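You operate a simulated robot arm through the tools that you are given. There is no shell and no other tool. Be economical: measure what you need, move in short steps, check, and stop when the job is done.

The job below is to be done with a simulated robot arm. You get a single attempt, and the scene is never put back.

Task
Give the grassy plant 2 shots of feed in cell one, then put it back.
Fine: aim the spout with the white dial, press the orange plunger once a shot, and park the spout again. Set down upright: what you pick out.

Only the result counts: the job must be done as asked and must still hold three seconds after the hand-in. Knocking over, shifting, dropping, spilling or breaking anything else fails it.

Robot
A 6-joint arm with a two-finger parallel gripper, fixed in place. Base frame: the origin is at the foot of the arm, x ahead of it, y to its left, z up; the work surface is at about z = 800. Lengths are in mm, angles in degrees, forces in N, time in s.
With the tool pointing down near the work surface it reaches from about 260 to 680 mm from the base axis. Its first joint turns from -66.0 to 66.0 degrees. Payload 2.9 kg.
Tool frame: the origin (TCP) lies between the finger pads and is the grasp point; the fingertips stand 30 mm ahead of it; z points along the fingers, y is the line along which they close. The gripper opens to 110 mm. The fingers are 20 mm wide and 10 mm thick; the gripper's body (48 by 112 mm) begins 55 mm behind the TCP.
Orientation is that of the tool frame in the base frame, as a unit quaternion [x, y, z, w]. With the fingers straight down and closing along the base's y, the tool's x points along the base's -x, its y along +y and its z along -z.

Tools
- The arm moves only by the tool drive_tool. Its argument "rows" is a list that holds one entry, the list of rows, each a list of 7 numbers: the shift along the tool's x, y, z in m, then the turn, a rotation vector about the tool's x, y, z in degrees, then the closure, from 0 (fully open) to 1 (shut). In form: [[[tx, ty, tz, wx, wy, wz, hand], ...]]. A call has 1 to 20 rows; each row shifts and turns the commanded pose from where the row before left it, along the tool's axes as they then stand. Each row takes 0.2 s and may step no farther than 50 mm and 8.6 degrees from the row before; otherwise, or with a gripper value out of range, the whole call is refused. A pose out of reach is approached as far as the arm can. The call stops where the force on the tool passes 40 N (or 10 N more than at its start, if that is more) or the arm is blocked; 0.2 s more then pass. Each finger travels about 108 mm/s and halts on what it meets, pressing with about 32 N; the grip force reading is that of the motor and also rises with nothing between the fingers. The clock runs only during rows and for 0.2 s after the last one: add rows that do not move to give the fingers time. The reply holds the time, the measured pose of the TCP, the force on the tool along the base axes, the opening and the grip force, in the units named above and with some noise, with the torque about the TCP (base axes, N m) and any sound that the robot's microphone picked up.
- Cameras (640 x 400 px; columns grow to the right, rows downward): "scene" is fixed at [60.1, 413.8, 1402.2]; the picture's right is [-0.91, -0.42, 0.00], its down [-0.16, 0.33, -0.93] and it looks along [0.40, -0.84, -0.37] (base axes); focal length 312 px, centre (320, 200). "wrist" rides on the gripper at [72, 17, -103] in the tool frame; the picture's right is [-0.23, 0.97, 0.00], its down [-0.76, -0.18, -0.62] and it looks along [-0.61, -0.14, 0.78] (tool axes); focal length 222 px, centre (320, 200). There is no depth. A picture from a camera that has moved, and an enlarged one, comes with that camera's place and axes in the base frame and with its lens.
- camera(camera): a new picture of that camera. It takes no simulated time.
- enlarge(camera, box): a new picture of the part [left, top, right, bottom] of that camera's present view, enlarged. It takes no simulated time.
- finish_job(): hands the job in; it is judged then, once.

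Work in short steps. Places have to be worked out from the pictures, the camera data and where the tool is seen: move nearer, look again, correct. Check each grasp and each placing, and mend what went wrong. You have 120 turns and 76 pictures in all, those below and enlarged ones among them. Open the gripper and draw the arm clear of the work before you hand the job in, unless the task says otherwise; then end with one line.

The tools are called after "Call:" as a command line: name --argument value ..., lists and objects as JSON in quotes. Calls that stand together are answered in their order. drive_tool: Moves the arm, as the interface text tells. Its arguments: {"type":"object","properties":{"rows":{"type":"array"}},"required":["rows"]} The other tools are called the same way: camera (camera) takes a picture; enlarge (camera, box) takes an enlarged picture of a part of a camera's view; finish_job () hands the job in.

At the start:

```text
time: 0.0
eef_pos: [327.5, -209.1, 1248.5]
tool_rot: [0.001, 1.0, 0.0, -0.001]
wrist_force: [0.5, 1.1, 0.4]
moment: [0.02, -0.01, 0.0]
finger_gap: 109.9
finger_force: 0.1
```

scene: 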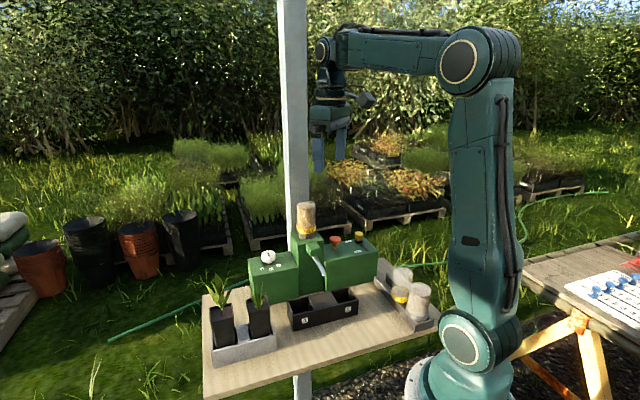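
wrist: 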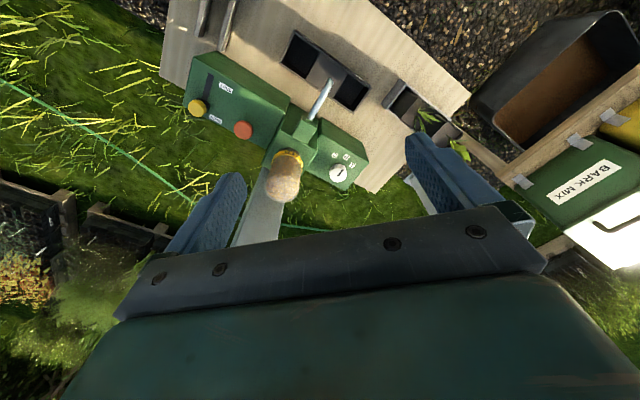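

I'll look closer at the bench from both cameras first.

Call:
enlarge --camera "scene" --box '[190, 190, 350, 290]'

Call:
enlarge --camera "scene" --box '[190, 270, 350, 370]'

Call:
enlarge --camera "scene" --box '[300, 220, 460, 320]'

Call:
enlarge --camera "wrist" --box '[170, 20, 490, 220]'

```text
4.00 times, centred on (270, 240) of scene
camera zoom: at [60.1, 413.8, 1402.2], right [-0.91, -0.42, 0.0], down [-0.16, 0.33, -0.93], along [0.4, -0.84, -0.37], focal length 1246 px, centre (520, 40)
```

zoom: 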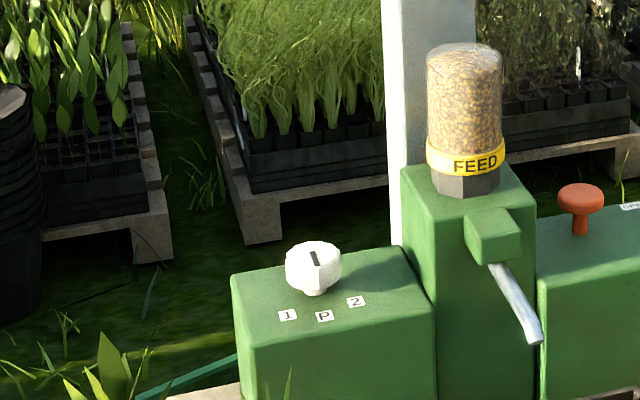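

```text
4.00 times, centred on (270, 320) of scene
camera zoom: at [60.1, 413.8, 1402.2], right [-0.91, -0.42, 0.0], down [-0.16, 0.33, -0.93], along [0.4, -0.84, -0.37], focal length 1246 px, centre (520, -280)
```

zoom: 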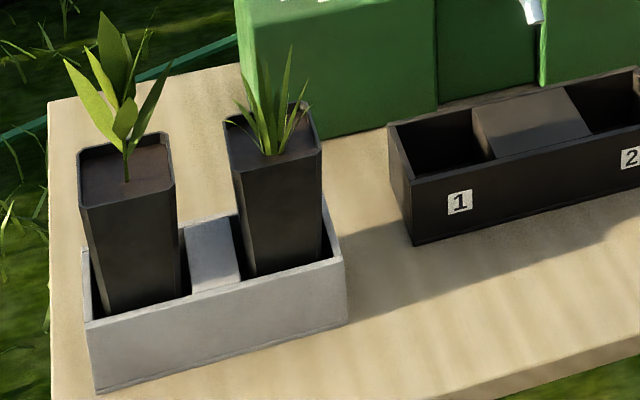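

```text
4.00 times, centred on (380, 270) of scene
camera zoom: at [60.1, 413.8, 1402.2], right [-0.91, -0.42, 0.0], down [-0.16, 0.33, -0.93], along [0.4, -0.84, -0.37], focal length 1246 px, centre (80, -80)
```

zoom: 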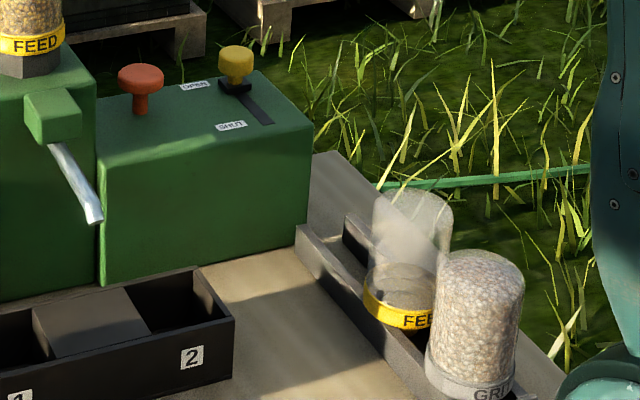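

```text
2.00 times, centred on (330, 120) of wrist
camera zoom: at [253.4, -193.3, 1352.4], right [0.23, 0.97, 0.0], down [0.76, -0.18, 0.62], along [0.61, -0.14, -0.78], focal length 444 px, centre (300, 360)
```

zoom: 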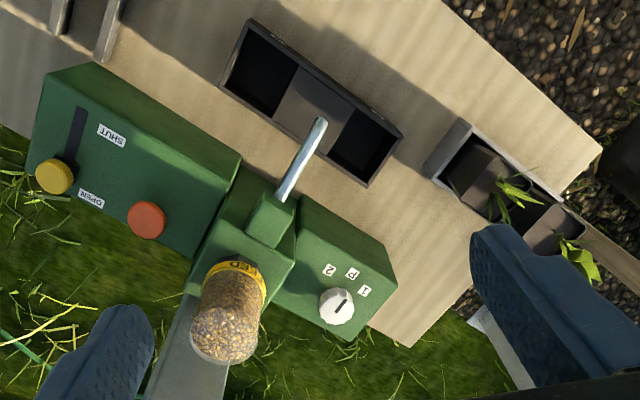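

The grassy plant is the pot nearer the machine, and the dial seems to be at P. I'll move over the pots and turn the tool 45° to line up with the bench, then look.

Call:
drive_tool --rows '[[[-0.013, 0.042, 0.025, 0, 0, 0, 0], [-0.013, 0.042, 0.025, 0, 0, 0, 0], [-0.013, 0.042, 0.025, 0, 0, 0, 0], [-0.013, 0.042, 0.025, 0, 0, 0, 0], [0, 0, 0, 0, 0, 7.5, 0], [0, 0, 0, 0, 0, 7.5, 0], [0, 0, 0, 0, 0, 7.5, 0], [0, 0, 0, 0, 0, 7.5, 0], [0, 0, 0, 0, 0, 7.5, 0], [0, 0, 0, 0, 0, 7.5, 0], [0, 0, 0, 0, 0, 0, 0]]]'

Call:
camera --camera "wrist"

Call:
camera --camera "scene"

```text
refused: row 1 steps farther than a row can; nothing moved
```

```text
69 pictures are left
camera wrist: at [253.4, -193.3, 1352.4], right [0.23, 0.97, 0.0], down [0.76, -0.18, 0.62], along [0.61, -0.14, -0.78], focal length 222 px, centre (320, 200)
```

wrist: 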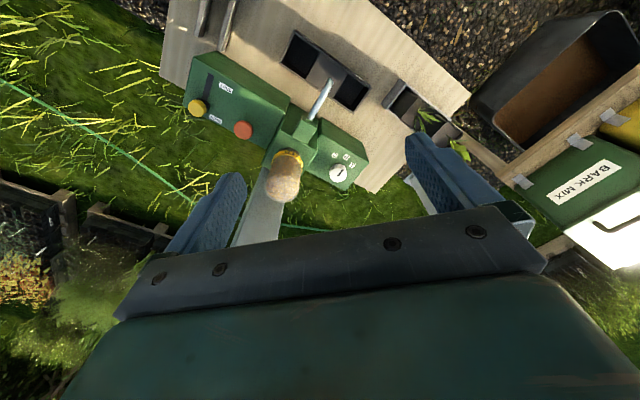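

```text
68 pictures are left
```

scene: 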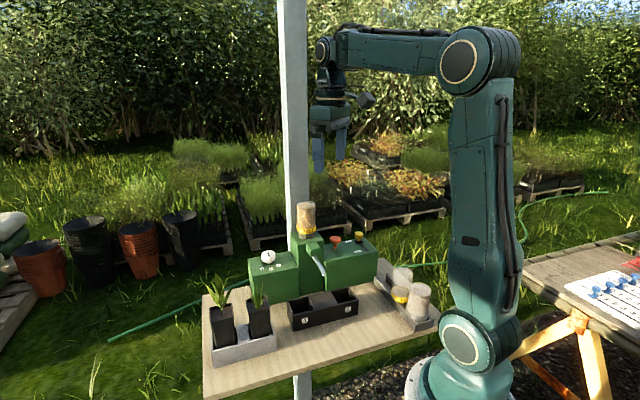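

The step was slightly too long (50.6 mm); I'll use smaller steps.

Call:
drive_tool --rows '[[[-0.011, 0.034, 0.02, 0, 0, 0, 0], [-0.011, 0.034, 0.02, 0, 0, 0, 0], [-0.011, 0.034, 0.02, 0, 0, 0, 0], [-0.011, 0.034, 0.02, 0, 0, 0, 0], [-0.011, 0.034, 0.02, 0, 0, 0, 0], [0, 0, 0, 0, 0, 7.5, 0], [0, 0, 0, 0, 0, 7.5, 0], [0, 0, 0, 0, 0, 7.5, 0], [0, 0, 0, 0, 0, 7.5, 0], [0, 0, 0, 0, 0, 7.5, 0], [0, 0, 0, 0, 0, 7.5, 0], [0, 0, 0, 0, 0, 0, 0]]]'

Call:
camera --camera "wrist"

```text
time: 2.6
eef_pos: [381.6, -40.3, 1147.0]
tool_rot: [0.384, 0.923, 0.0, 0.0]
wrist_force: [-0.4, 0.7, -0.8]
moment: [0.02, -0.03, 0.0]
finger_gap: 109.8
finger_force: 0.0
```

```text
67 pictures are left
camera wrist: at [341.8, 22.6, 1252.8], right [0.85, 0.53, 0.0], down [0.41, -0.66, 0.62], along [0.33, -0.53, -0.78], focal length 222 px, centre (320, 200)
```

wrist: 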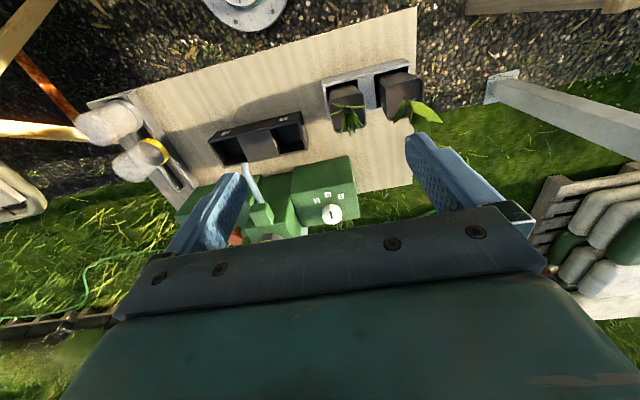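

Good view. I'll enlarge the pots, rack and machine.

Call:
enlarge --camera "wrist" --box '[200, 50, 440, 200]'

Call:
enlarge --camera "wrist" --box '[230, 140, 390, 240]'

```text
2.67 times, centred on (320, 125) of wrist
camera zoom: at [341.8, 22.6, 1252.8], right [0.85, 0.53, 0.0], down [0.41, -0.66, 0.62], along [0.33, -0.53, -0.78], focal length 592 px, centre (320, 400)
```

zoom: 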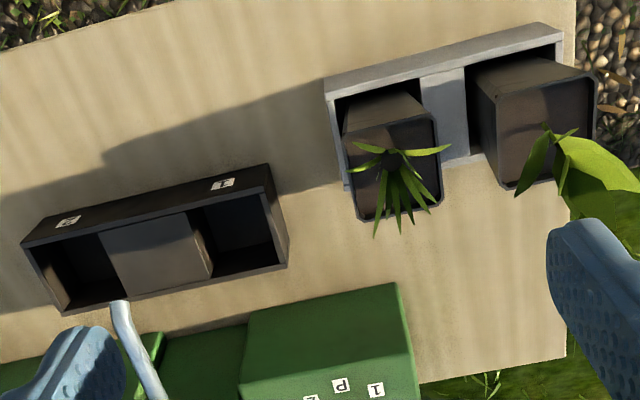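

```text
4.00 times, centred on (310, 190) of wrist
camera zoom: at [341.8, 22.6, 1252.8], right [0.85, 0.53, 0.0], down [0.41, -0.66, 0.62], along [0.33, -0.53, -0.78], focal length 888 px, centre (360, 240)
```

zoom: 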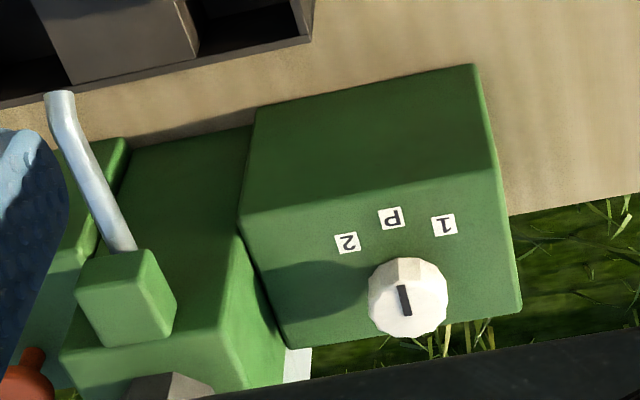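

From both views: grassy pot rim centre ≈ (432, −44, 920), ~50 mm wide; cell 1 ≈ (385, −160); spout tip ≈ (334, −185, 943). I'll grip front-to-back (away from the neighbour plant), so turn the tool −90° and move above the pot.

Call:
drive_tool --rows '[[[0, 0, 0, 0, 0, -7.5, 0], [0, 0, 0, 0, 0, -7.5, 0], [0, 0, 0, 0, 0, -7.5, 0], [0, 0, 0, 0, 0, -7.5, 0], [0, 0, 0, 0, 0, -7.5, 0], [0, 0, 0, 0, 0, -7.5, 0], [0, 0, 0, 0, 0, -7.5, 0], [0, 0, 0, 0, 0, -7.5, 0], [0, 0, 0, 0, 0, -7.5, 0], [0, 0, 0, 0, 0, -7.5, 0], [0, 0, 0, 0, 0, -7.5, 0], [0, 0, 0, 0, 0, -7.5, 0], [-0.017, -0.019, 0.025, 0, 0, 0, 0], [-0.017, -0.019, 0.025, 0, 0, 0, 0], [0, 0, 0, 0, 0, 0, 0]]]'

Call:
camera --camera "wrist"

Call:
camera --camera "scene"

```text
time: 5.8
eef_pos: [434.2, -39.9, 1097.9]
tool_rot: [-0.383, 0.924, -0.001, 0.0]
wrist_force: [-0.7, -0.5, -0.7]
moment: [0.01, 0.0, 0.02]
finger_gap: 109.9
finger_force: 0.1
```

```text
64 pictures are left
camera wrist: at [370.4, -80.7, 1201.8], right [-0.53, 0.85, 0.0], down [0.66, 0.41, 0.62], along [0.53, 0.33, -0.78], focal length 222 px, centre (320, 200)
```

wrist: 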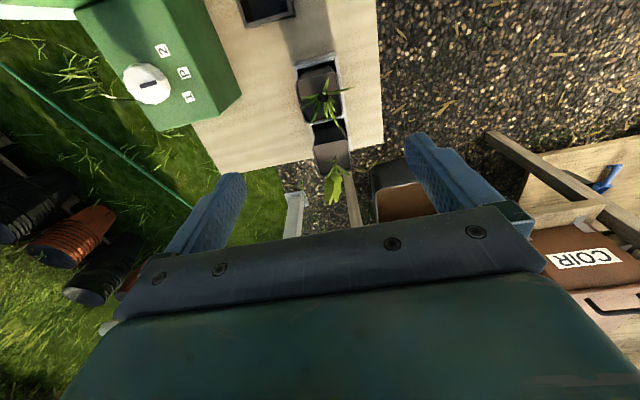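

```text
63 pictures are left
```

scene: 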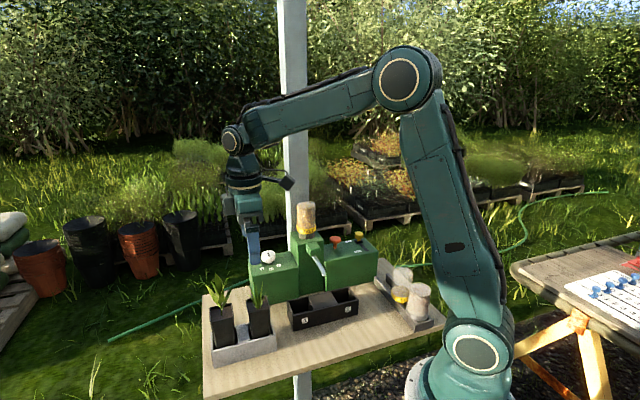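

Enlarging the pot in the wrist view to refine its position and yaw.

Call:
enlarge --camera "wrist" --box '[240, 50, 400, 150]'

```text
4.00 times, centred on (320, 100) of wrist
camera zoom: at [370.4, -80.7, 1201.8], right [-0.53, 0.85, 0.0], down [0.66, 0.41, 0.62], along [0.53, 0.33, -0.78], focal length 888 px, centre (320, 600)
```

zoom: 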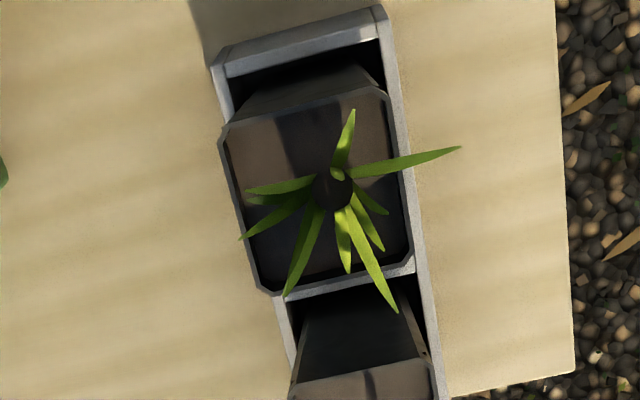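

Rim centre refined to (431, −42), 48 mm square, aligned at 45°. Descending to grip height with the fingers open.

Call:
drive_tool --rows '[[[0.0037, 0.0008, 0.03, 0, 0, 0, 0], [0, 0, 0.04, 0, 0, 0, 0], [0, 0, 0.04, 0, 0, 0, 0], [0, 0, 0.03, 0, 0, 0, 0], [0, 0, 0.025, 0, 0, 0, 0], [0, 0, 0.023, 0, 0, 0, 0], [0, 0, 0, 0, 0, 0, 0]]]'

Call:
enlarge --camera "scene" --box '[170, 230, 330, 330]'

Call:
camera --camera "wrist"

```text
time: 7.4
eef_pos: [429.2, -44.9, 910.5]
tool_rot: [-0.383, 0.924, 0.0, -0.001]
wrist_force: [-0.3, -0.4, 0.1]
moment: [-0.01, -0.03, -0.03]
finger_gap: 110.0
finger_force: 0.1
```

```text
4.00 times, centred on (250, 280) of scene
camera zoom: at [60.1, 413.8, 1402.2], right [-0.91, -0.42, 0.0], down [-0.16, 0.33, -0.93], along [0.4, -0.84, -0.37], focal length 1246 px, centre (600, -120)
```

zoom: 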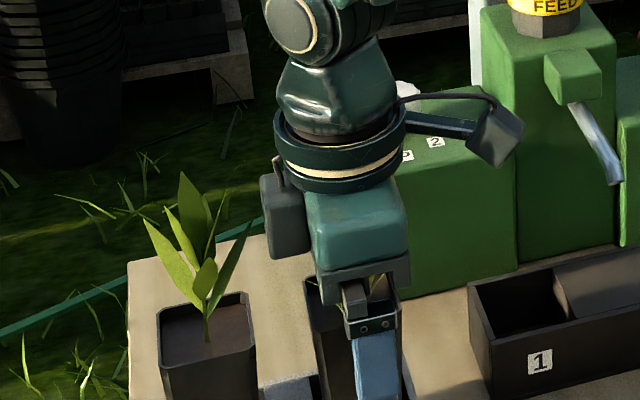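

```text
60 pictures are left
camera wrist: at [365.1, -85.2, 1014.5], right [-0.53, 0.85, 0.0], down [0.66, 0.41, 0.62], along [0.53, 0.33, -0.78], focal length 222 px, centre (320, 200)
```

wrist: 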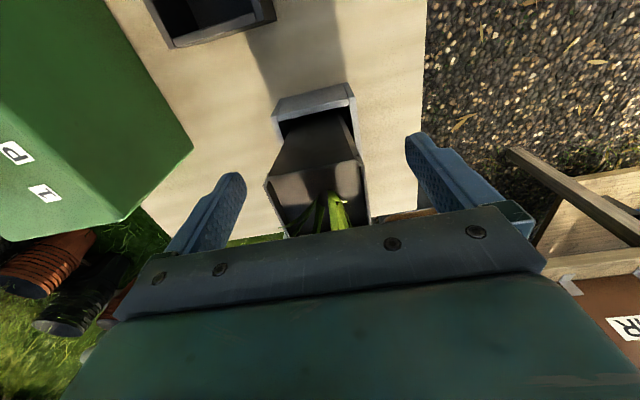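

Fingers straddle the pot, with no contact. Shift 3 mm to centre and close.

Call:
drive_tool --rows '[[[-0.003, 0, 0.002, 0, 0, 0, 0], [0, 0, 0, 0, 0, 0, 0.3], [0, 0, 0, 0, 0, 0, 0.5], [0, 0, 0, 0, 0, 0, 0.7], [0, 0, 0, 0, 0, 0, 0.7], [0, 0, 0, 0, 0, 0, 0.7], [0, 0, 0, 0, 0, 0, 0.7]]]'

```text
time: 9.0
eef_pos: [430.5, -42.5, 908.7]
tool_rot: [-0.383, 0.924, 0.0, 0.0]
wrist_force: [-0.2, -0.2, -0.7]
moment: [-0.04, -0.01, 0.02]
finger_gap: 49.1
finger_force: 32.0
```

Firm grip at 49 mm. Lifting 60 mm gently first.

Call:
drive_tool --rows '[[[0, 0, -0.01, 0, 0, 0, 0.7], [0, 0, -0.02, 0, 0, 0, 0.7], [0, 0, -0.03, 0, 0, 0, 0.7], [0, 0, -0.03, 0, 0, 0, 0.7], [0, 0, 0, 0, 0, 0, 0.7]]]'

Call:
enlarge --camera "scene" --box '[190, 200, 382, 320]'

Call:
camera --camera "wrist"

```text
time: 10.2
eef_pos: [430.5, -43.2, 999.7]
tool_rot: [-0.382, 0.924, 0.0, 0.0]
wrist_force: [0.0, -0.9, -3.1]
moment: [0.03, 0.02, -0.04]
finger_gap: 48.7
finger_force: 32.0
```

```text
3.33 times, centred on (286, 260) of scene
camera zoom: at [60.1, 413.8, 1402.2], right [-0.91, -0.42, 0.0], down [-0.16, 0.33, -0.93], along [0.4, -0.84, -0.37], focal length 1038 px, centre (433, 0)
```

zoom: 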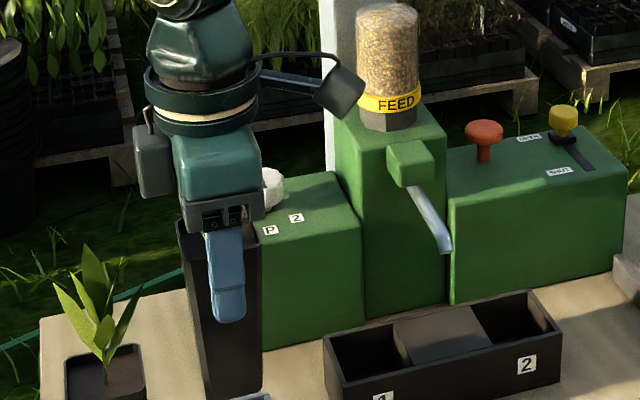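

```text
58 pictures are left
camera wrist: at [365.7, -83.2, 1104.1], right [-0.53, 0.85, 0.0], down [0.66, 0.41, 0.62], along [0.53, 0.33, -0.78], focal length 222 px, centre (320, 200)
```

wrist: 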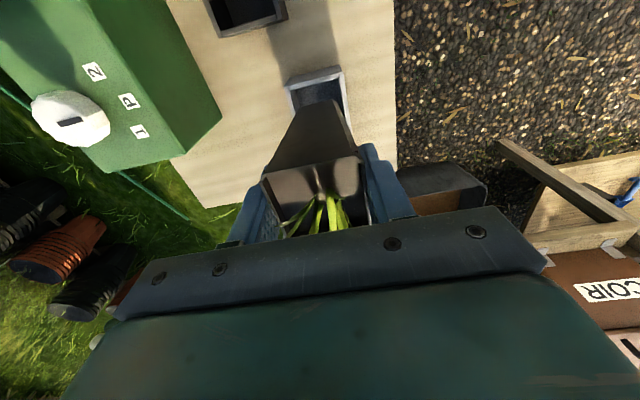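

Lifted cleanly. Cell 1's centre computes to ≈ (385, −160.5) from both views; moving above it at this height (pot bottom ~50 mm above the rack).

Call:
drive_tool --rows '[[[0.02, -0.01, -0.005, 0, 0, 0, 0.7], [0.025, -0.011, -0.005, 0, 0, 0, 0.7], [0.025, -0.011, 0, 0, 0, 0, 0.7], [0.025, -0.011, 0, 0, 0, 0, 0.7], [0.02, -0.008, 0, 0, 0, 0, 0.7], [0, 0, 0, 0, 0, 0, 0.7], [0, 0, 0, 0, 0, 0, 0.7]]]'

Call:
enlarge --camera "scene" --box '[230, 230, 390, 330]'

Call:
camera --camera "wrist"

```text
time: 11.8
eef_pos: [385.5, -159.9, 1008.8]
tool_rot: [-0.382, 0.924, 0.0, 0.0]
wrist_force: [-0.5, -0.7, -2.1]
moment: [-0.02, 0.02, 0.02]
finger_gap: 49.0
finger_force: 31.6
```

```text
4.00 times, centred on (310, 280) of scene
camera zoom: at [60.1, 413.8, 1402.2], right [-0.91, -0.42, 0.0], down [-0.16, 0.33, -0.93], along [0.4, -0.84, -0.37], focal length 1246 px, centre (360, -120)
```

zoom: 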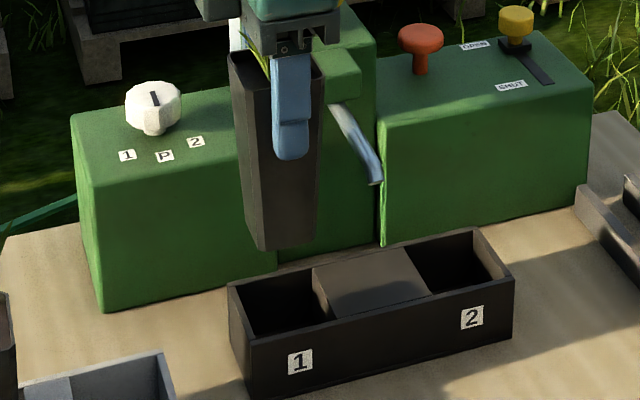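

```text
56 pictures are left
camera wrist: at [321.7, -199.4, 1112.4], right [-0.53, 0.85, 0.0], down [0.66, 0.41, 0.62], along [0.53, 0.33, -0.78], focal length 222 px, centre (320, 200)
```

wrist: 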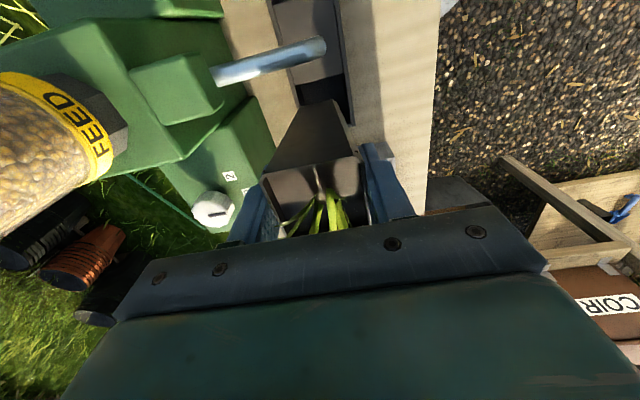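

Checking alignment of pot bottom and cell in more detail.

Call:
enlarge --camera "scene" --box '[270, 270, 350, 320]'

Call:
enlarge --camera "wrist" --box '[240, 0, 400, 100]'

```text
8.00 times, centred on (310, 295) of scene
camera zoom: at [60.1, 413.8, 1402.2], right [-0.91, -0.42, 0.0], down [-0.16, 0.33, -0.93], along [0.4, -0.84, -0.37], focal length 2492 px, centre (400, -560)
```

zoom: 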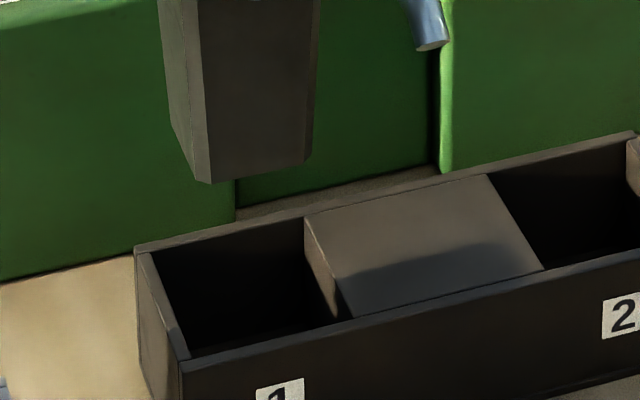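

```text
4.00 times, centred on (320, 50) of wrist
camera zoom: at [321.7, -199.4, 1112.4], right [-0.53, 0.85, 0.0], down [0.66, 0.41, 0.62], along [0.53, 0.33, -0.78], focal length 888 px, centre (320, 800)
```

zoom: 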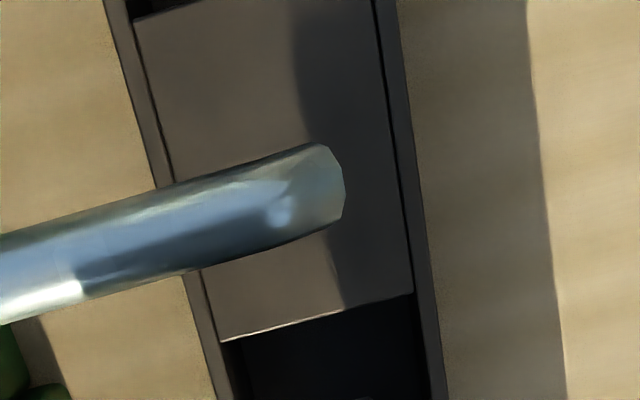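

The cell opening is ~52 mm square, centre ≈ (382.3, −156); I'll shift ~5 mm toward the front and descend until the pot bottom is just over the rim, then check.

Call:
drive_tool --rows '[[[-0.0006, 0.005, 0.015, 0, 0, 0, 0.7], [0, 0, 0.015, 0, 0, 0, 0.7], [0, 0, 0.012, 0, 0, 0, 0.7], [0, 0, 0, 0, 0, 0, 0.7], [0, 0, 0, 0, 0, 0, 0.7]]]'

Call:
enlarge --camera "scene" --box '[270, 270, 350, 320]'

Call:
enlarge --camera "wrist" --box '[240, 50, 400, 150]'

```text
time: 13.0
eef_pos: [383.4, -154.6, 966.2]
tool_rot: [-0.382, 0.924, 0.0, -0.001]
wrist_force: [0.1, -0.2, -1.1]
moment: [0.02, 0.04, 0.02]
finger_gap: 49.0
finger_force: 32.1
```

```text
8.00 times, centred on (310, 295) of scene
camera zoom: at [60.1, 413.8, 1402.2], right [-0.91, -0.42, 0.0], down [-0.16, 0.33, -0.93], along [0.4, -0.84, -0.37], focal length 2492 px, centre (400, -560)
```

zoom: 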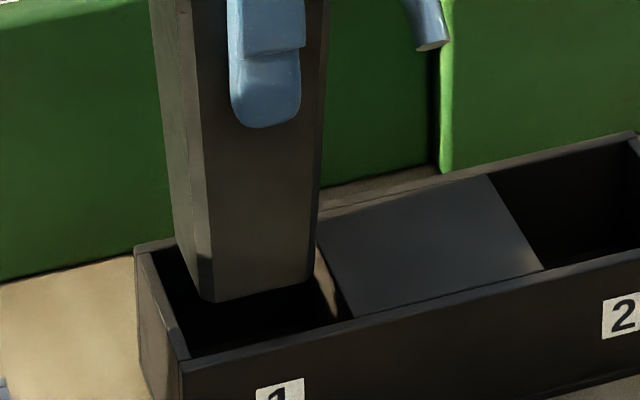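

```text
4.00 times, centred on (320, 100) of wrist
camera zoom: at [319.3, -195.3, 1070.3], right [-0.53, 0.85, 0.0], down [0.66, 0.41, 0.62], along [0.53, 0.33, -0.78], focal length 888 px, centre (320, 600)
```

zoom: 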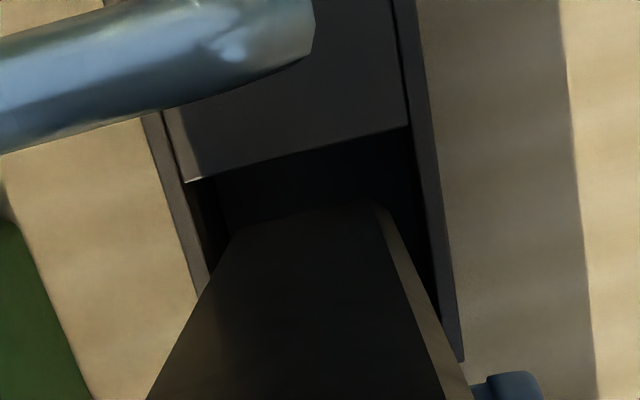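

Pot is slightly left in the cell (≈3 mm gap left vs ≈10 right). Shift 3 mm along the rack, and lower in small steps watching the force.

Call:
drive_tool --rows '[[[0.003, 0.0005, 0.0, 0, 0, 0, 0.7], [0, 0, 0.01, 0, 0, 0, 0.7], [0, 0, 0.01, 0, 0, 0, 0.7], [0, 0, 0.01, 0, 0, 0, 0.7], [0, 0, 0, 0, 0, 0, 0.7]]]'

Call:
enlarge --camera "scene" --box '[270, 270, 350, 320]'

```text
time: 14.2
eef_pos: [381.0, -157.0, 936.2]
tool_rot: [-0.382, 0.924, 0.0, 0.0]
wrist_force: [-0.3, -0.2, -2.0]
moment: [0.01, 0.01, 0.01]
finger_gap: 49.1
finger_force: 32.1
```

```text
8.00 times, centred on (310, 295) of scene
camera zoom: at [60.1, 413.8, 1402.2], right [-0.91, -0.42, 0.0], down [-0.16, 0.33, -0.93], along [0.4, -0.84, -0.37], focal length 2492 px, centre (400, -560)
```

zoom: 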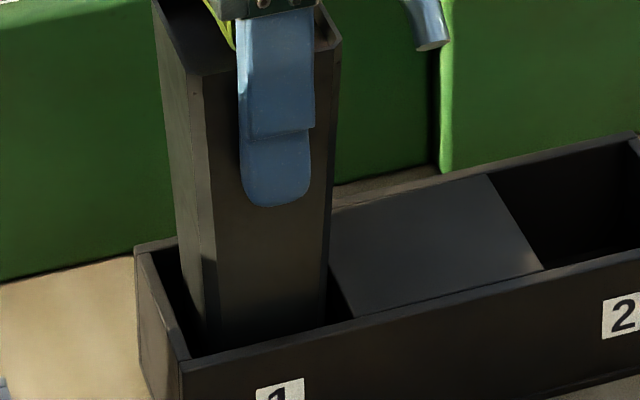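

It's inside the cell without contact. Lowering further.

Call:
drive_tool --rows '[[[0, 0, 0.01, 0, 0, 0, 0.7], [0, 0, 0.008, 0, 0, 0, 0.7], [0, 0, 0.005, 0, 0, 0, 0.7], [0, 0, 0.002, 0, 0, 0, 0.7], [0, 0, 0, 0, 0, 0, 0.7]]]'

```text
time: 15.4
eef_pos: [381.2, -157.2, 909.6]
tool_rot: [-0.382, 0.924, 0.0, -0.001]
wrist_force: [0.5, 0.1, -0.9]
moment: [0.0, -0.02, -0.02]
finger_gap: 49.3
finger_force: 31.9
```

Still hanging free; creep down to find the floor.

Call:
drive_tool --rows '[[[0, 0, 0.001, 0, 0, 0, 0.7], [0, 0, 0.001, 0, 0, 0, 0.7], [0, 0, 0, 0, 0, 0, 0.7]]]'

Call:
enlarge --camera "scene" --box '[270, 250, 350, 300]'

```text
time: 16.2
eef_pos: [382.3, -156.9, 907.9]
tool_rot: [-0.382, 0.924, 0.0, 0.0]
wrist_force: [0.3, -0.5, -1.1]
moment: [0.01, -0.02, 0.02]
finger_gap: 49.0
finger_force: 32.2
```

```text
8.00 times, centred on (310, 275) of scene
camera zoom: at [60.1, 413.8, 1402.2], right [-0.91, -0.42, 0.0], down [-0.16, 0.33, -0.93], along [0.4, -0.84, -0.37], focal length 2492 px, centre (400, -400)
```

zoom: 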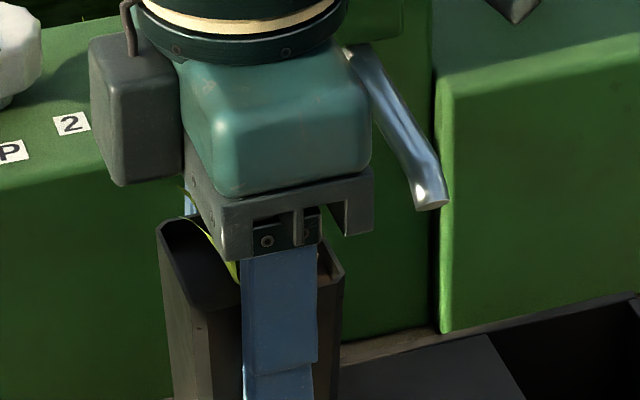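

Call:
drive_tool --rows '[[[0, 0, 0.001, 0, 0, 0, 0.7], [0, 0, 0.001, 0, 0, 0, 0.7], [0, 0, 0.001, 0, 0, 0, 0.7], [0, 0, 0, 0, 0, 0, 0.7]]]'

```text
time: 17.2
eef_pos: [381.4, -156.0, 906.3]
tool_rot: [-0.382, 0.924, -0.001, 0.001]
wrist_force: [-1.5, 3.0, 19.8]
moment: [-0.01, -0.07, 0.01]
finger_gap: 49.3
finger_force: 31.7
```

Floor reached (20 N). Ease back 1 mm, then open and retreat upward.

Call:
drive_tool --rows '[[[0, 0, -0.001, 0, 0, 0, 0.7], [0, 0, 0, 0, 0, 0, 0.5], [0, 0, 0, 0, 0, 0, 0.3], [0, 0, 0, 0, 0, 0, 0.15], [0, 0, 0, 0, 0, 0, 0.15], [0, 0, -0.02, 0, 0, 0, 0.15], [0, 0, -0.04, 0, 0, 0, 0.15], [0, 0, -0.045, 0, 0, 0, 0.15], [0, 0, -0.045, 0, 0, 0, 0.15], [0, 0, -0.045, 0, 0, 0, 0.15], [0, 0, 0, 0, 0, 0, 0.15]]]'

Call:
enlarge --camera "scene" --box '[230, 220, 390, 320]'

Call:
camera --camera "wrist"

```text
time: 19.6
eef_pos: [381.5, -156.3, 1102.5]
tool_rot: [-0.382, 0.924, 0.0, -0.001]
wrist_force: [0.0, 0.3, 0.7]
moment: [0.02, -0.02, -0.01]
finger_gap: 93.5
finger_force: 0.1
```

```text
4.00 times, centred on (310, 270) of scene
camera zoom: at [60.1, 413.8, 1402.2], right [-0.91, -0.42, 0.0], down [-0.16, 0.33, -0.93], along [0.4, -0.84, -0.37], focal length 1246 px, centre (360, -80)
```

zoom: 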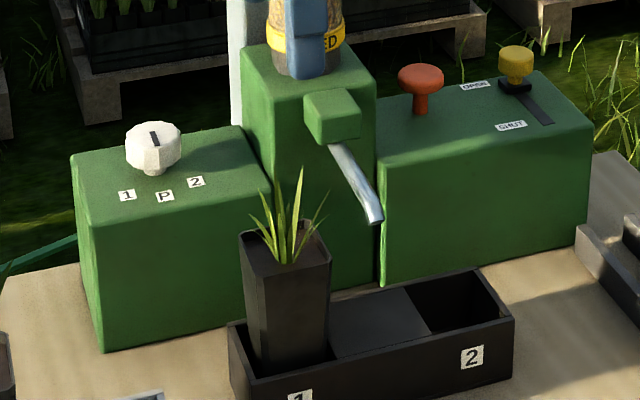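

```text
48 pictures are left
camera wrist: at [316.4, -197.1, 1206.8], right [-0.53, 0.85, 0.0], down [0.66, 0.41, 0.62], along [0.53, 0.33, -0.78], focal length 222 px, centre (320, 200)
```

wrist: 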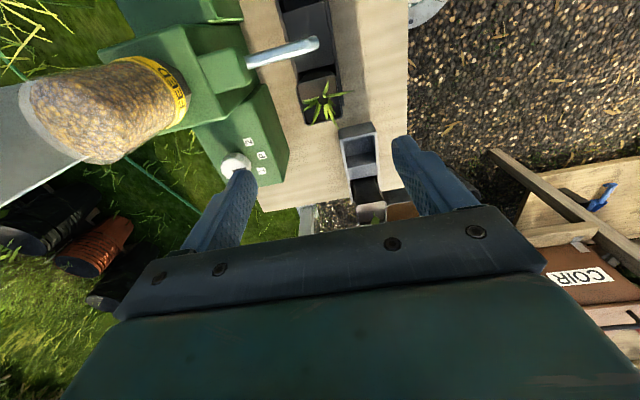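

The pot stands upright in cell 1. Next the dial: centre ≈ (515, −213.5), top ≈ 938; labels lie at ±45°, with "1" clockwise (from above) of P. Turn the tool +90° so the wrist camera stays clear of the hopper, and hover above the dial.

Call:
drive_tool --rows '[[[0, 0, 0, 0, 0, 7.5, 0.4], [0, 0, 0, 0, 0, 7.5, 0.4], [0, 0, 0, 0, 0, 7.5, 0.4], [0, 0, 0, 0, 0, 7.5, 0.4], [0, 0, 0, 0, 0, 7.5, 0.4], [0, 0, 0, 0, 0, 7.5, 0.4], [0, 0, 0, 0, 0, 7.5, 0.4], [0, 0, 0, 0, 0, 7.5, 0.4], [0, 0, 0, 0, 0, 7.5, 0.4], [0, 0, 0, 0, 0, 7.5, 0.4], [0, 0, 0, 0, 0, 7.5, 0.4], [0, 0, 0, 0, 0, 7.5, 0.4], [-0.034, 0.0135, 0, 0, 0, 0, 0.4], [-0.034, 0.0135, 0.01, 0, 0, 0, 0.4], [-0.034, 0.0135, 0.016, 0, 0, 0, 0.4], [-0.033, 0.0135, 0.016, 0, 0, 0, 0.4], [0, 0, 0, 0, 0, 0, 0.4]]]'

Call:
enlarge --camera "scene" --box '[200, 180, 360, 280]'

Call:
camera --camera "wrist"

```text
time: 23.2
eef_pos: [515.1, -215.9, 1058.9]
tool_rot: [0.382, 0.924, 0.0, 0.0]
wrist_force: [-0.4, 0.4, 0.0]
moment: [-0.01, -0.02, 0.02]
finger_gap: 66.1
finger_force: 0.1
```

```text
4.00 times, centred on (280, 230) of scene
camera zoom: at [60.1, 413.8, 1402.2], right [-0.91, -0.42, 0.0], down [-0.16, 0.33, -0.93], along [0.4, -0.84, -0.37], focal length 1246 px, centre (480, 80)
```

zoom: 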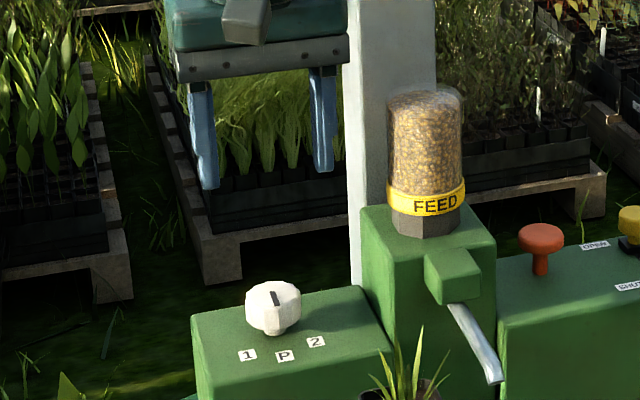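

```text
46 pictures are left
camera wrist: at [475.1, -153.6, 1163.9], right [0.85, 0.53, 0.0], down [0.41, -0.66, 0.62], along [0.33, -0.53, -0.78], focal length 222 px, centre (320, 200)
```

wrist: 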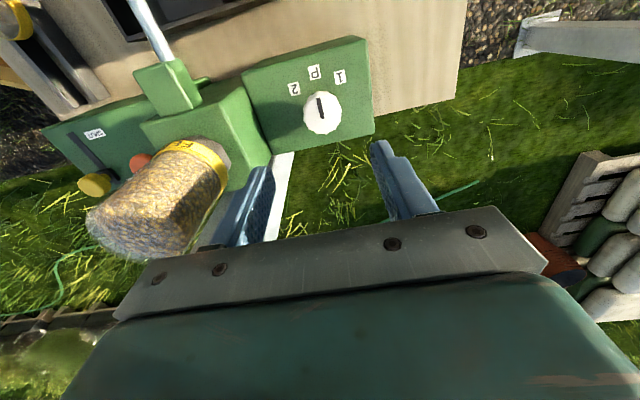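

Call:
enlarge --camera "wrist" --box '[240, 50, 400, 150]'

```text
4.00 times, centred on (320, 100) of wrist
camera zoom: at [475.1, -153.6, 1163.9], right [0.85, 0.53, 0.0], down [0.41, -0.66, 0.62], along [0.33, -0.53, -0.78], focal length 888 px, centre (320, 600)
```

zoom: 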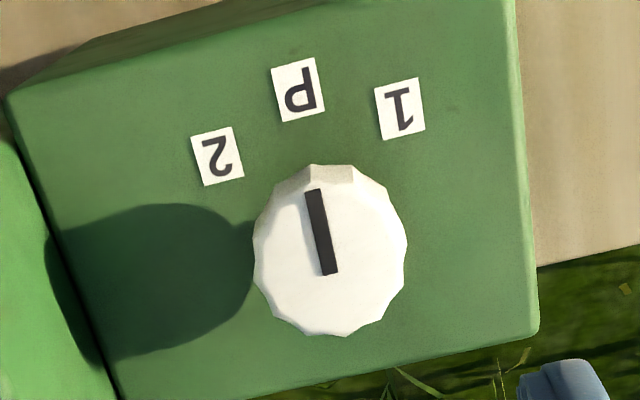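

Dial centre refined to (515.3, −212.8), diameter ~38 mm, mark on P. Descend to z = 950 (tips ~8 mm above the box top).

Call:
drive_tool --rows '[[[0.002, 0.0023, 0.03, 0, 0, 0, 0.4], [0, 0, 0.03, 0, 0, 0, 0.4], [0, 0, 0.025, 0, 0, 0, 0.4], [0, 0, 0.015, 0, 0, 0, 0.4], [0, 0, 0.009, 0, 0, 0, 0.4], [0, 0, 0, 0, 0, 0, 0.4]]]'

Call:
enlarge --camera "scene" --box '[230, 220, 310, 270]'

Call:
camera --camera "wrist"

```text
time: 24.6
eef_pos: [515.2, -212.8, 950.3]
tool_rot: [0.383, 0.924, 0.0, 0.0]
wrist_force: [0.1, 0.0, -0.3]
moment: [0.04, -0.01, 0.05]
finger_gap: 66.3
finger_force: 0.0
```

```text
8.00 times, centred on (270, 245) of scene
camera zoom: at [60.1, 413.8, 1402.2], right [-0.91, -0.42, 0.0], down [-0.16, 0.33, -0.93], along [0.4, -0.84, -0.37], focal length 2492 px, centre (720, -160)
```

zoom: 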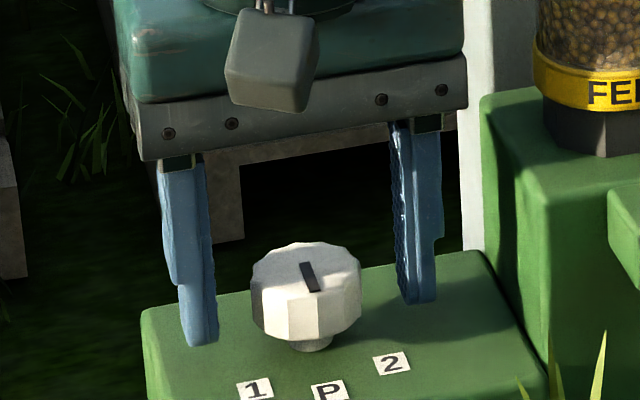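

```text
43 pictures are left
camera wrist: at [475.3, -150.8, 1053.8], right [0.85, 0.53, 0.0], down [0.41, -0.66, 0.62], along [0.33, -0.53, -0.78], focal length 222 px, centre (320, 200)
```

wrist: 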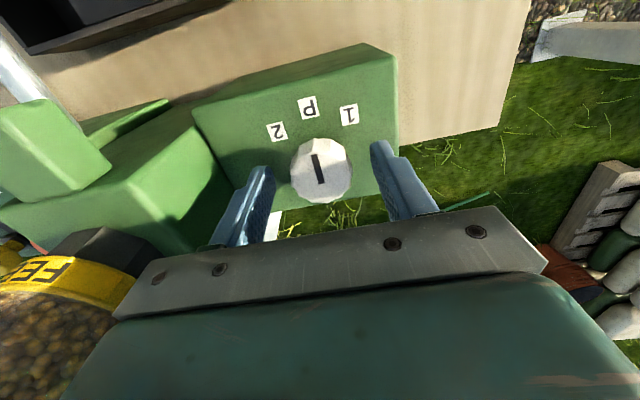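

Fingers straddle the dial evenly. Close on it.

Call:
drive_tool --rows '[[[0, 0, 0, 0, 0, 0, 0.55], [0, 0, 0, 0, 0, 0, 0.65], [0, 0, 0, 0, 0, 0, 0.75], [0, 0, 0, 0, 0, 0, 0.75], [0, 0, 0, 0, 0, 0, 0.75]]]'

```text
time: 25.8
eef_pos: [516.4, -212.7, 949.5]
tool_rot: [0.382, 0.924, 0.0, 0.0]
wrist_force: [5.4, 4.7, -2.6]
moment: [-0.08, -0.31, -0.02]
finger_gap: 37.4
finger_force: 45.0
```

Gripped at 37 mm. Turn 15° clockwise to begin with, checking torque.

Call:
drive_tool --rows '[[[0, 0.0005, 0, 0, 0, 5, 0.75], [0, 0, 0, 0, 0, 5, 0.75], [0, 0, 0, 0, 0, 5, 0.75], [0, 0, 0, 0, 0, 0, 0.75]]]'

Call:
enlarge --camera "scene" --box '[230, 200, 390, 300]'

```text
time: 26.8
eef_pos: [516.2, -210.8, 949.6]
tool_rot: [0.501, 0.865, 0.0, 0.0]
wrist_force: [16.8, -7.2, -16.7]
moment: [0.34, -0.04, -0.01]
finger_gap: 37.4
finger_force: 45.1
```

```text
4.00 times, centred on (310, 250) of scene
camera zoom: at [60.8, 413.5, 1402.3], right [-0.91, -0.42, 0.0], down [-0.16, 0.33, -0.93], along [0.4, -0.84, -0.37], focal length 1246 px, centre (360, 0)
```

zoom: 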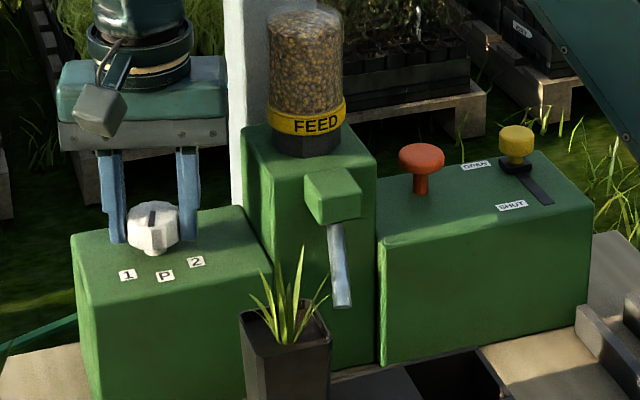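

The spout is following toward cell 1, though side forces are building from a small centring error. I'll relieve that by ~1 mm and go on turning.

Call:
drive_tool --rows '[[[-0.0011, 0.0005, 0.0005, 0, 0, 0, 0.75], [0, 0, 0, 0, 0, 0, 0.75]]]'

```text
time: 27.4
eef_pos: [516.4, -213.0, 950.1]
tool_rot: [0.5, 0.866, -0.001, -0.001]
wrist_force: [0.5, -1.6, -11.5]
moment: [-1.01, -0.58, 0.01]
finger_gap: 37.7
finger_force: 45.1
```

Side forces are gone. Continue turning 15° more.

Call:
drive_tool --rows '[[[0, 0, 0, 0, 0, 5, 0.75], [0, 0, 0, 0, 0, 5, 0.75], [0, 0, 0, 0, 0, 5, 0.75], [0, 0, 0, 0, 0, 0, 0.75]]]'

```text
time: 28.4
eef_pos: [515.8, -212.4, 948.7]
tool_rot: [0.61, 0.793, 0.0, 0.0]
wrist_force: [2.6, -3.7, -9.6]
moment: [1.03, 0.27, 0.02]
finger_gap: 37.7
finger_force: 45.4
```

Call:
drive_tool --rows '[[[0, 0, 0, 0, 0, 5, 0.75], [0, 0, 0, 0, 0, 5, 0.75], [0, 0, 0, 0, 0, 4.5, 0.75], [0, 0, 0, 0, 0, 0, 0.75]]]'

Call:
enlarge --camera "scene" --box '[230, 210, 390, 310]'

Call:
enlarge --camera "wrist" --box '[200, 80, 440, 230]'

```text
time: 29.4
eef_pos: [515.3, -211.8, 950.3]
tool_rot: [0.705, 0.709, -0.001, -0.001]
wrist_force: [0.3, -5.7, -18.9]
moment: [-0.55, -0.22, -0.01]
finger_gap: 37.7
finger_force: 45.3
```

```text
4.00 times, centred on (310, 260) of scene
camera zoom: at [60.4, 413.5, 1402.3], right [-0.91, -0.42, 0.0], down [-0.16, 0.33, -0.93], along [0.4, -0.84, -0.37], focal length 1246 px, centre (360, -40)
```

zoom: 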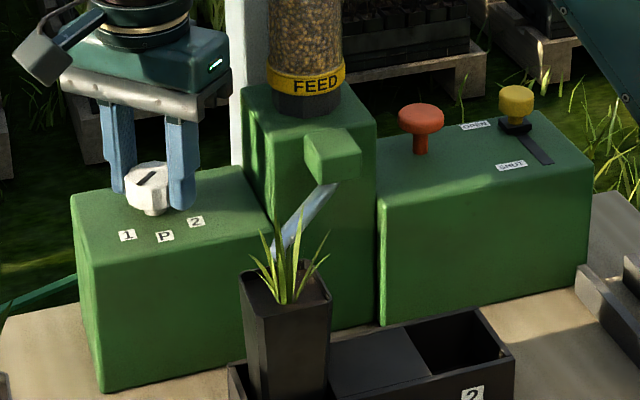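

```text
2.67 times, centred on (320, 155) of wrist
camera zoom: at [531.7, -141.0, 1054.2], right [0.98, -0.22, 0.0], down [-0.17, -0.76, 0.62], along [-0.14, -0.61, -0.78], focal length 592 px, centre (320, 320)
```

zoom: 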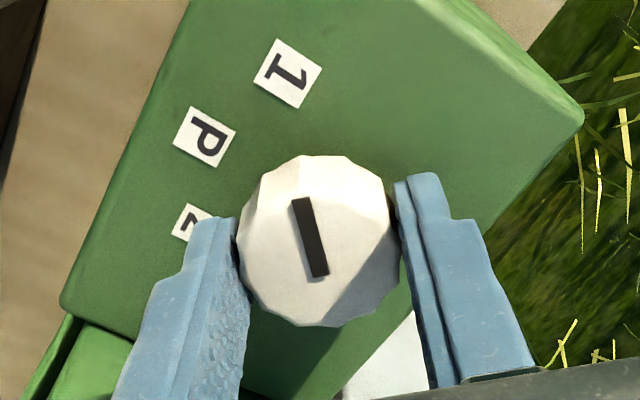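

The mark now points to 1 and the spout is aimed over the pot. Release the dial and rise.

Call:
drive_tool --rows '[[[0, 0, 0, 0, 0, 0, 0.6], [0, 0, 0, 0, 0, 0, 0.4], [0, 0, 0, 0, 0, 0, 0.4], [0, 0, -0.02, 0, 0, 0, 0.4], [0, 0, -0.04, 0, 0, 0, 0.4], [0, 0, -0.045, 0, 0, 0, 0.4], [0, 0, -0.045, 0, 0, 0, 0.4], [0, 0, 0, 0, 0, 0, 0.4]]]'

Call:
camera --camera "wrist"

Call:
enlarge --camera "scene" --box '[250, 215, 346, 275]'

```text
time: 31.2
eef_pos: [518.0, -210.1, 1102.4]
tool_rot: [0.704, 0.71, 0.0, 0.0]
wrist_force: [0.1, -0.3, 0.2]
moment: [-0.03, 0.0, 0.01]
finger_gap: 66.0
finger_force: 0.0
```

```text
39 pictures are left
camera wrist: at [532.2, -138.6, 1206.6], right [0.98, -0.22, 0.0], down [-0.17, -0.76, 0.62], along [-0.14, -0.61, -0.78], focal length 222 px, centre (320, 200)
```

wrist: 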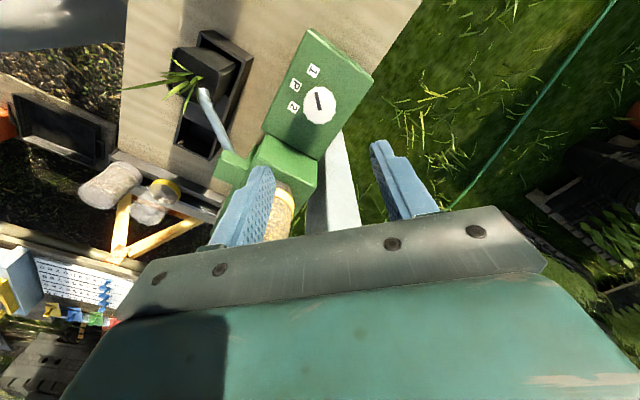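

```text
6.67 times, centred on (298, 245) of scene
camera zoom: at [60.1, 413.8, 1402.2], right [-0.91, -0.42, 0.0], down [-0.16, 0.33, -0.93], along [0.4, -0.84, -0.37], focal length 2077 px, centre (467, -100)
```

zoom: 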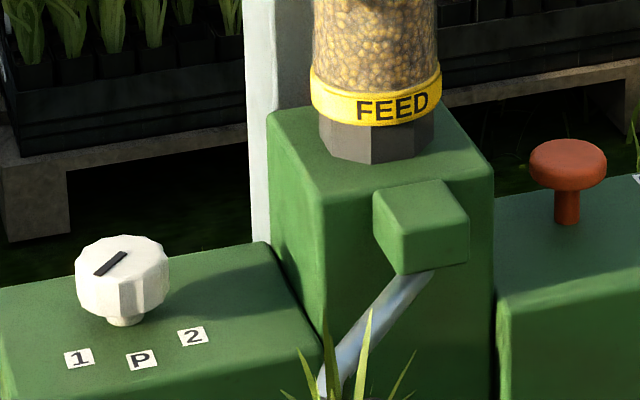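

Checking that the spout mouth is over the pot.

Call:
enlarge --camera "wrist" --box '[120, 20, 344, 160]'

Call:
enlarge --camera "scene" --box '[270, 250, 350, 300]'

```text
2.86 times, centred on (232, 90) of wrist
camera zoom: at [532.2, -138.6, 1206.6], right [0.98, -0.22, 0.0], down [-0.17, -0.76, 0.62], along [-0.14, -0.61, -0.78], focal length 635 px, centre (571, 514)
```

zoom: 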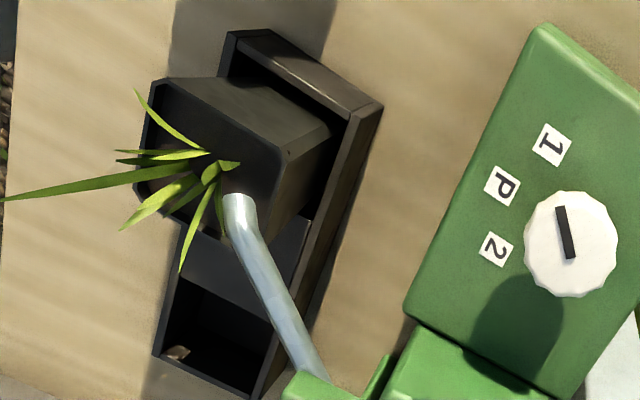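

```text
8.00 times, centred on (310, 275) of scene
camera zoom: at [60.1, 413.8, 1402.2], right [-0.91, -0.42, 0.0], down [-0.16, 0.33, -0.93], along [0.4, -0.84, -0.37], focal length 2492 px, centre (400, -400)
```

zoom: 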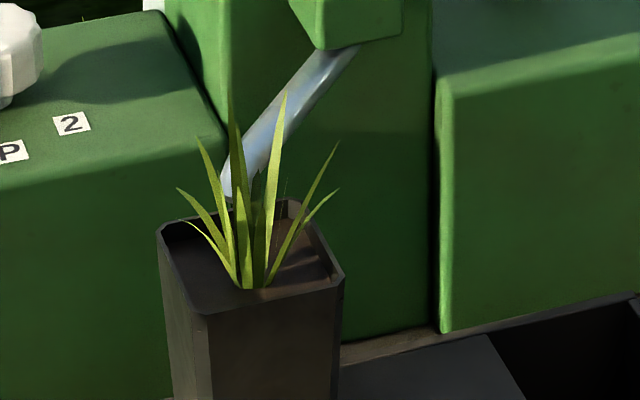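

The mouth is inside the pot's outline. Now go high over the hopper (top ≈ 1086) to the plunger side, closing the fingers on the way.

Call:
drive_tool --rows '[[[0, 0, -0.04, 0, 0, 0, 0.6], [0, 0, -0.04, 0, 0, 0, 0.8], [0, 0, 0, 0, 0, -7.5, 1], [0, 0, 0, 0, 0, -7.5, 1], [0, 0, 0, 0, 0, -7.5, 1], [0, 0, 0, 0, 0, -7.5, 1], [0, 0, 0, 0, 0, -7.5, 1], [0, 0, 0, 0, 0, -7.5, 1], [-0.005, -0.0426, 0, 0, 0, 0, 1], [-0.005, -0.0426, 0, 0, 0, 0, 1], [-0.005, -0.0426, 0, 0, 0, 0, 1], [-0.005, -0.0426, 0, 0, 0, 0, 1], [-0.005, -0.0426, 0, 0, 0, 0, 1], [0, 0, 0, 0, 0, 0, 1]]]'

Call:
camera --camera "wrist"

```text
time: 34.2
eef_pos: [386.9, -380.8, 1180.4]
tool_rot: [0.379, 0.926, -0.001, 0.0]
wrist_force: [0.3, 0.2, 0.3]
moment: [0.0, 0.0, 0.0]
finger_gap: 0.2
finger_force: 31.6
```

```text
35 pictures are left
camera wrist: at [344.8, -319.6, 1285.6], right [0.84, 0.54, 0.0], down [0.42, -0.66, 0.62], along [0.33, -0.53, -0.78], focal length 222 px, centre (320, 200)
```

wrist: 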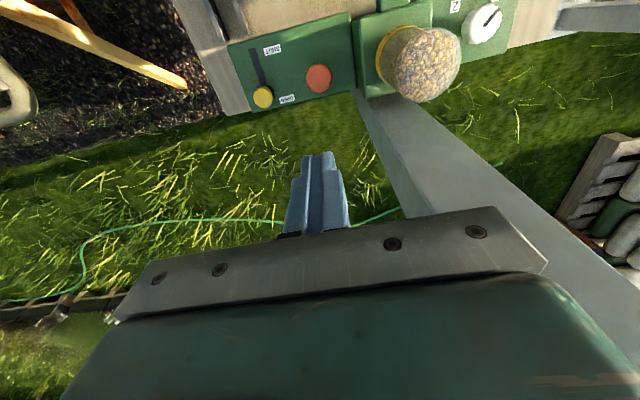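

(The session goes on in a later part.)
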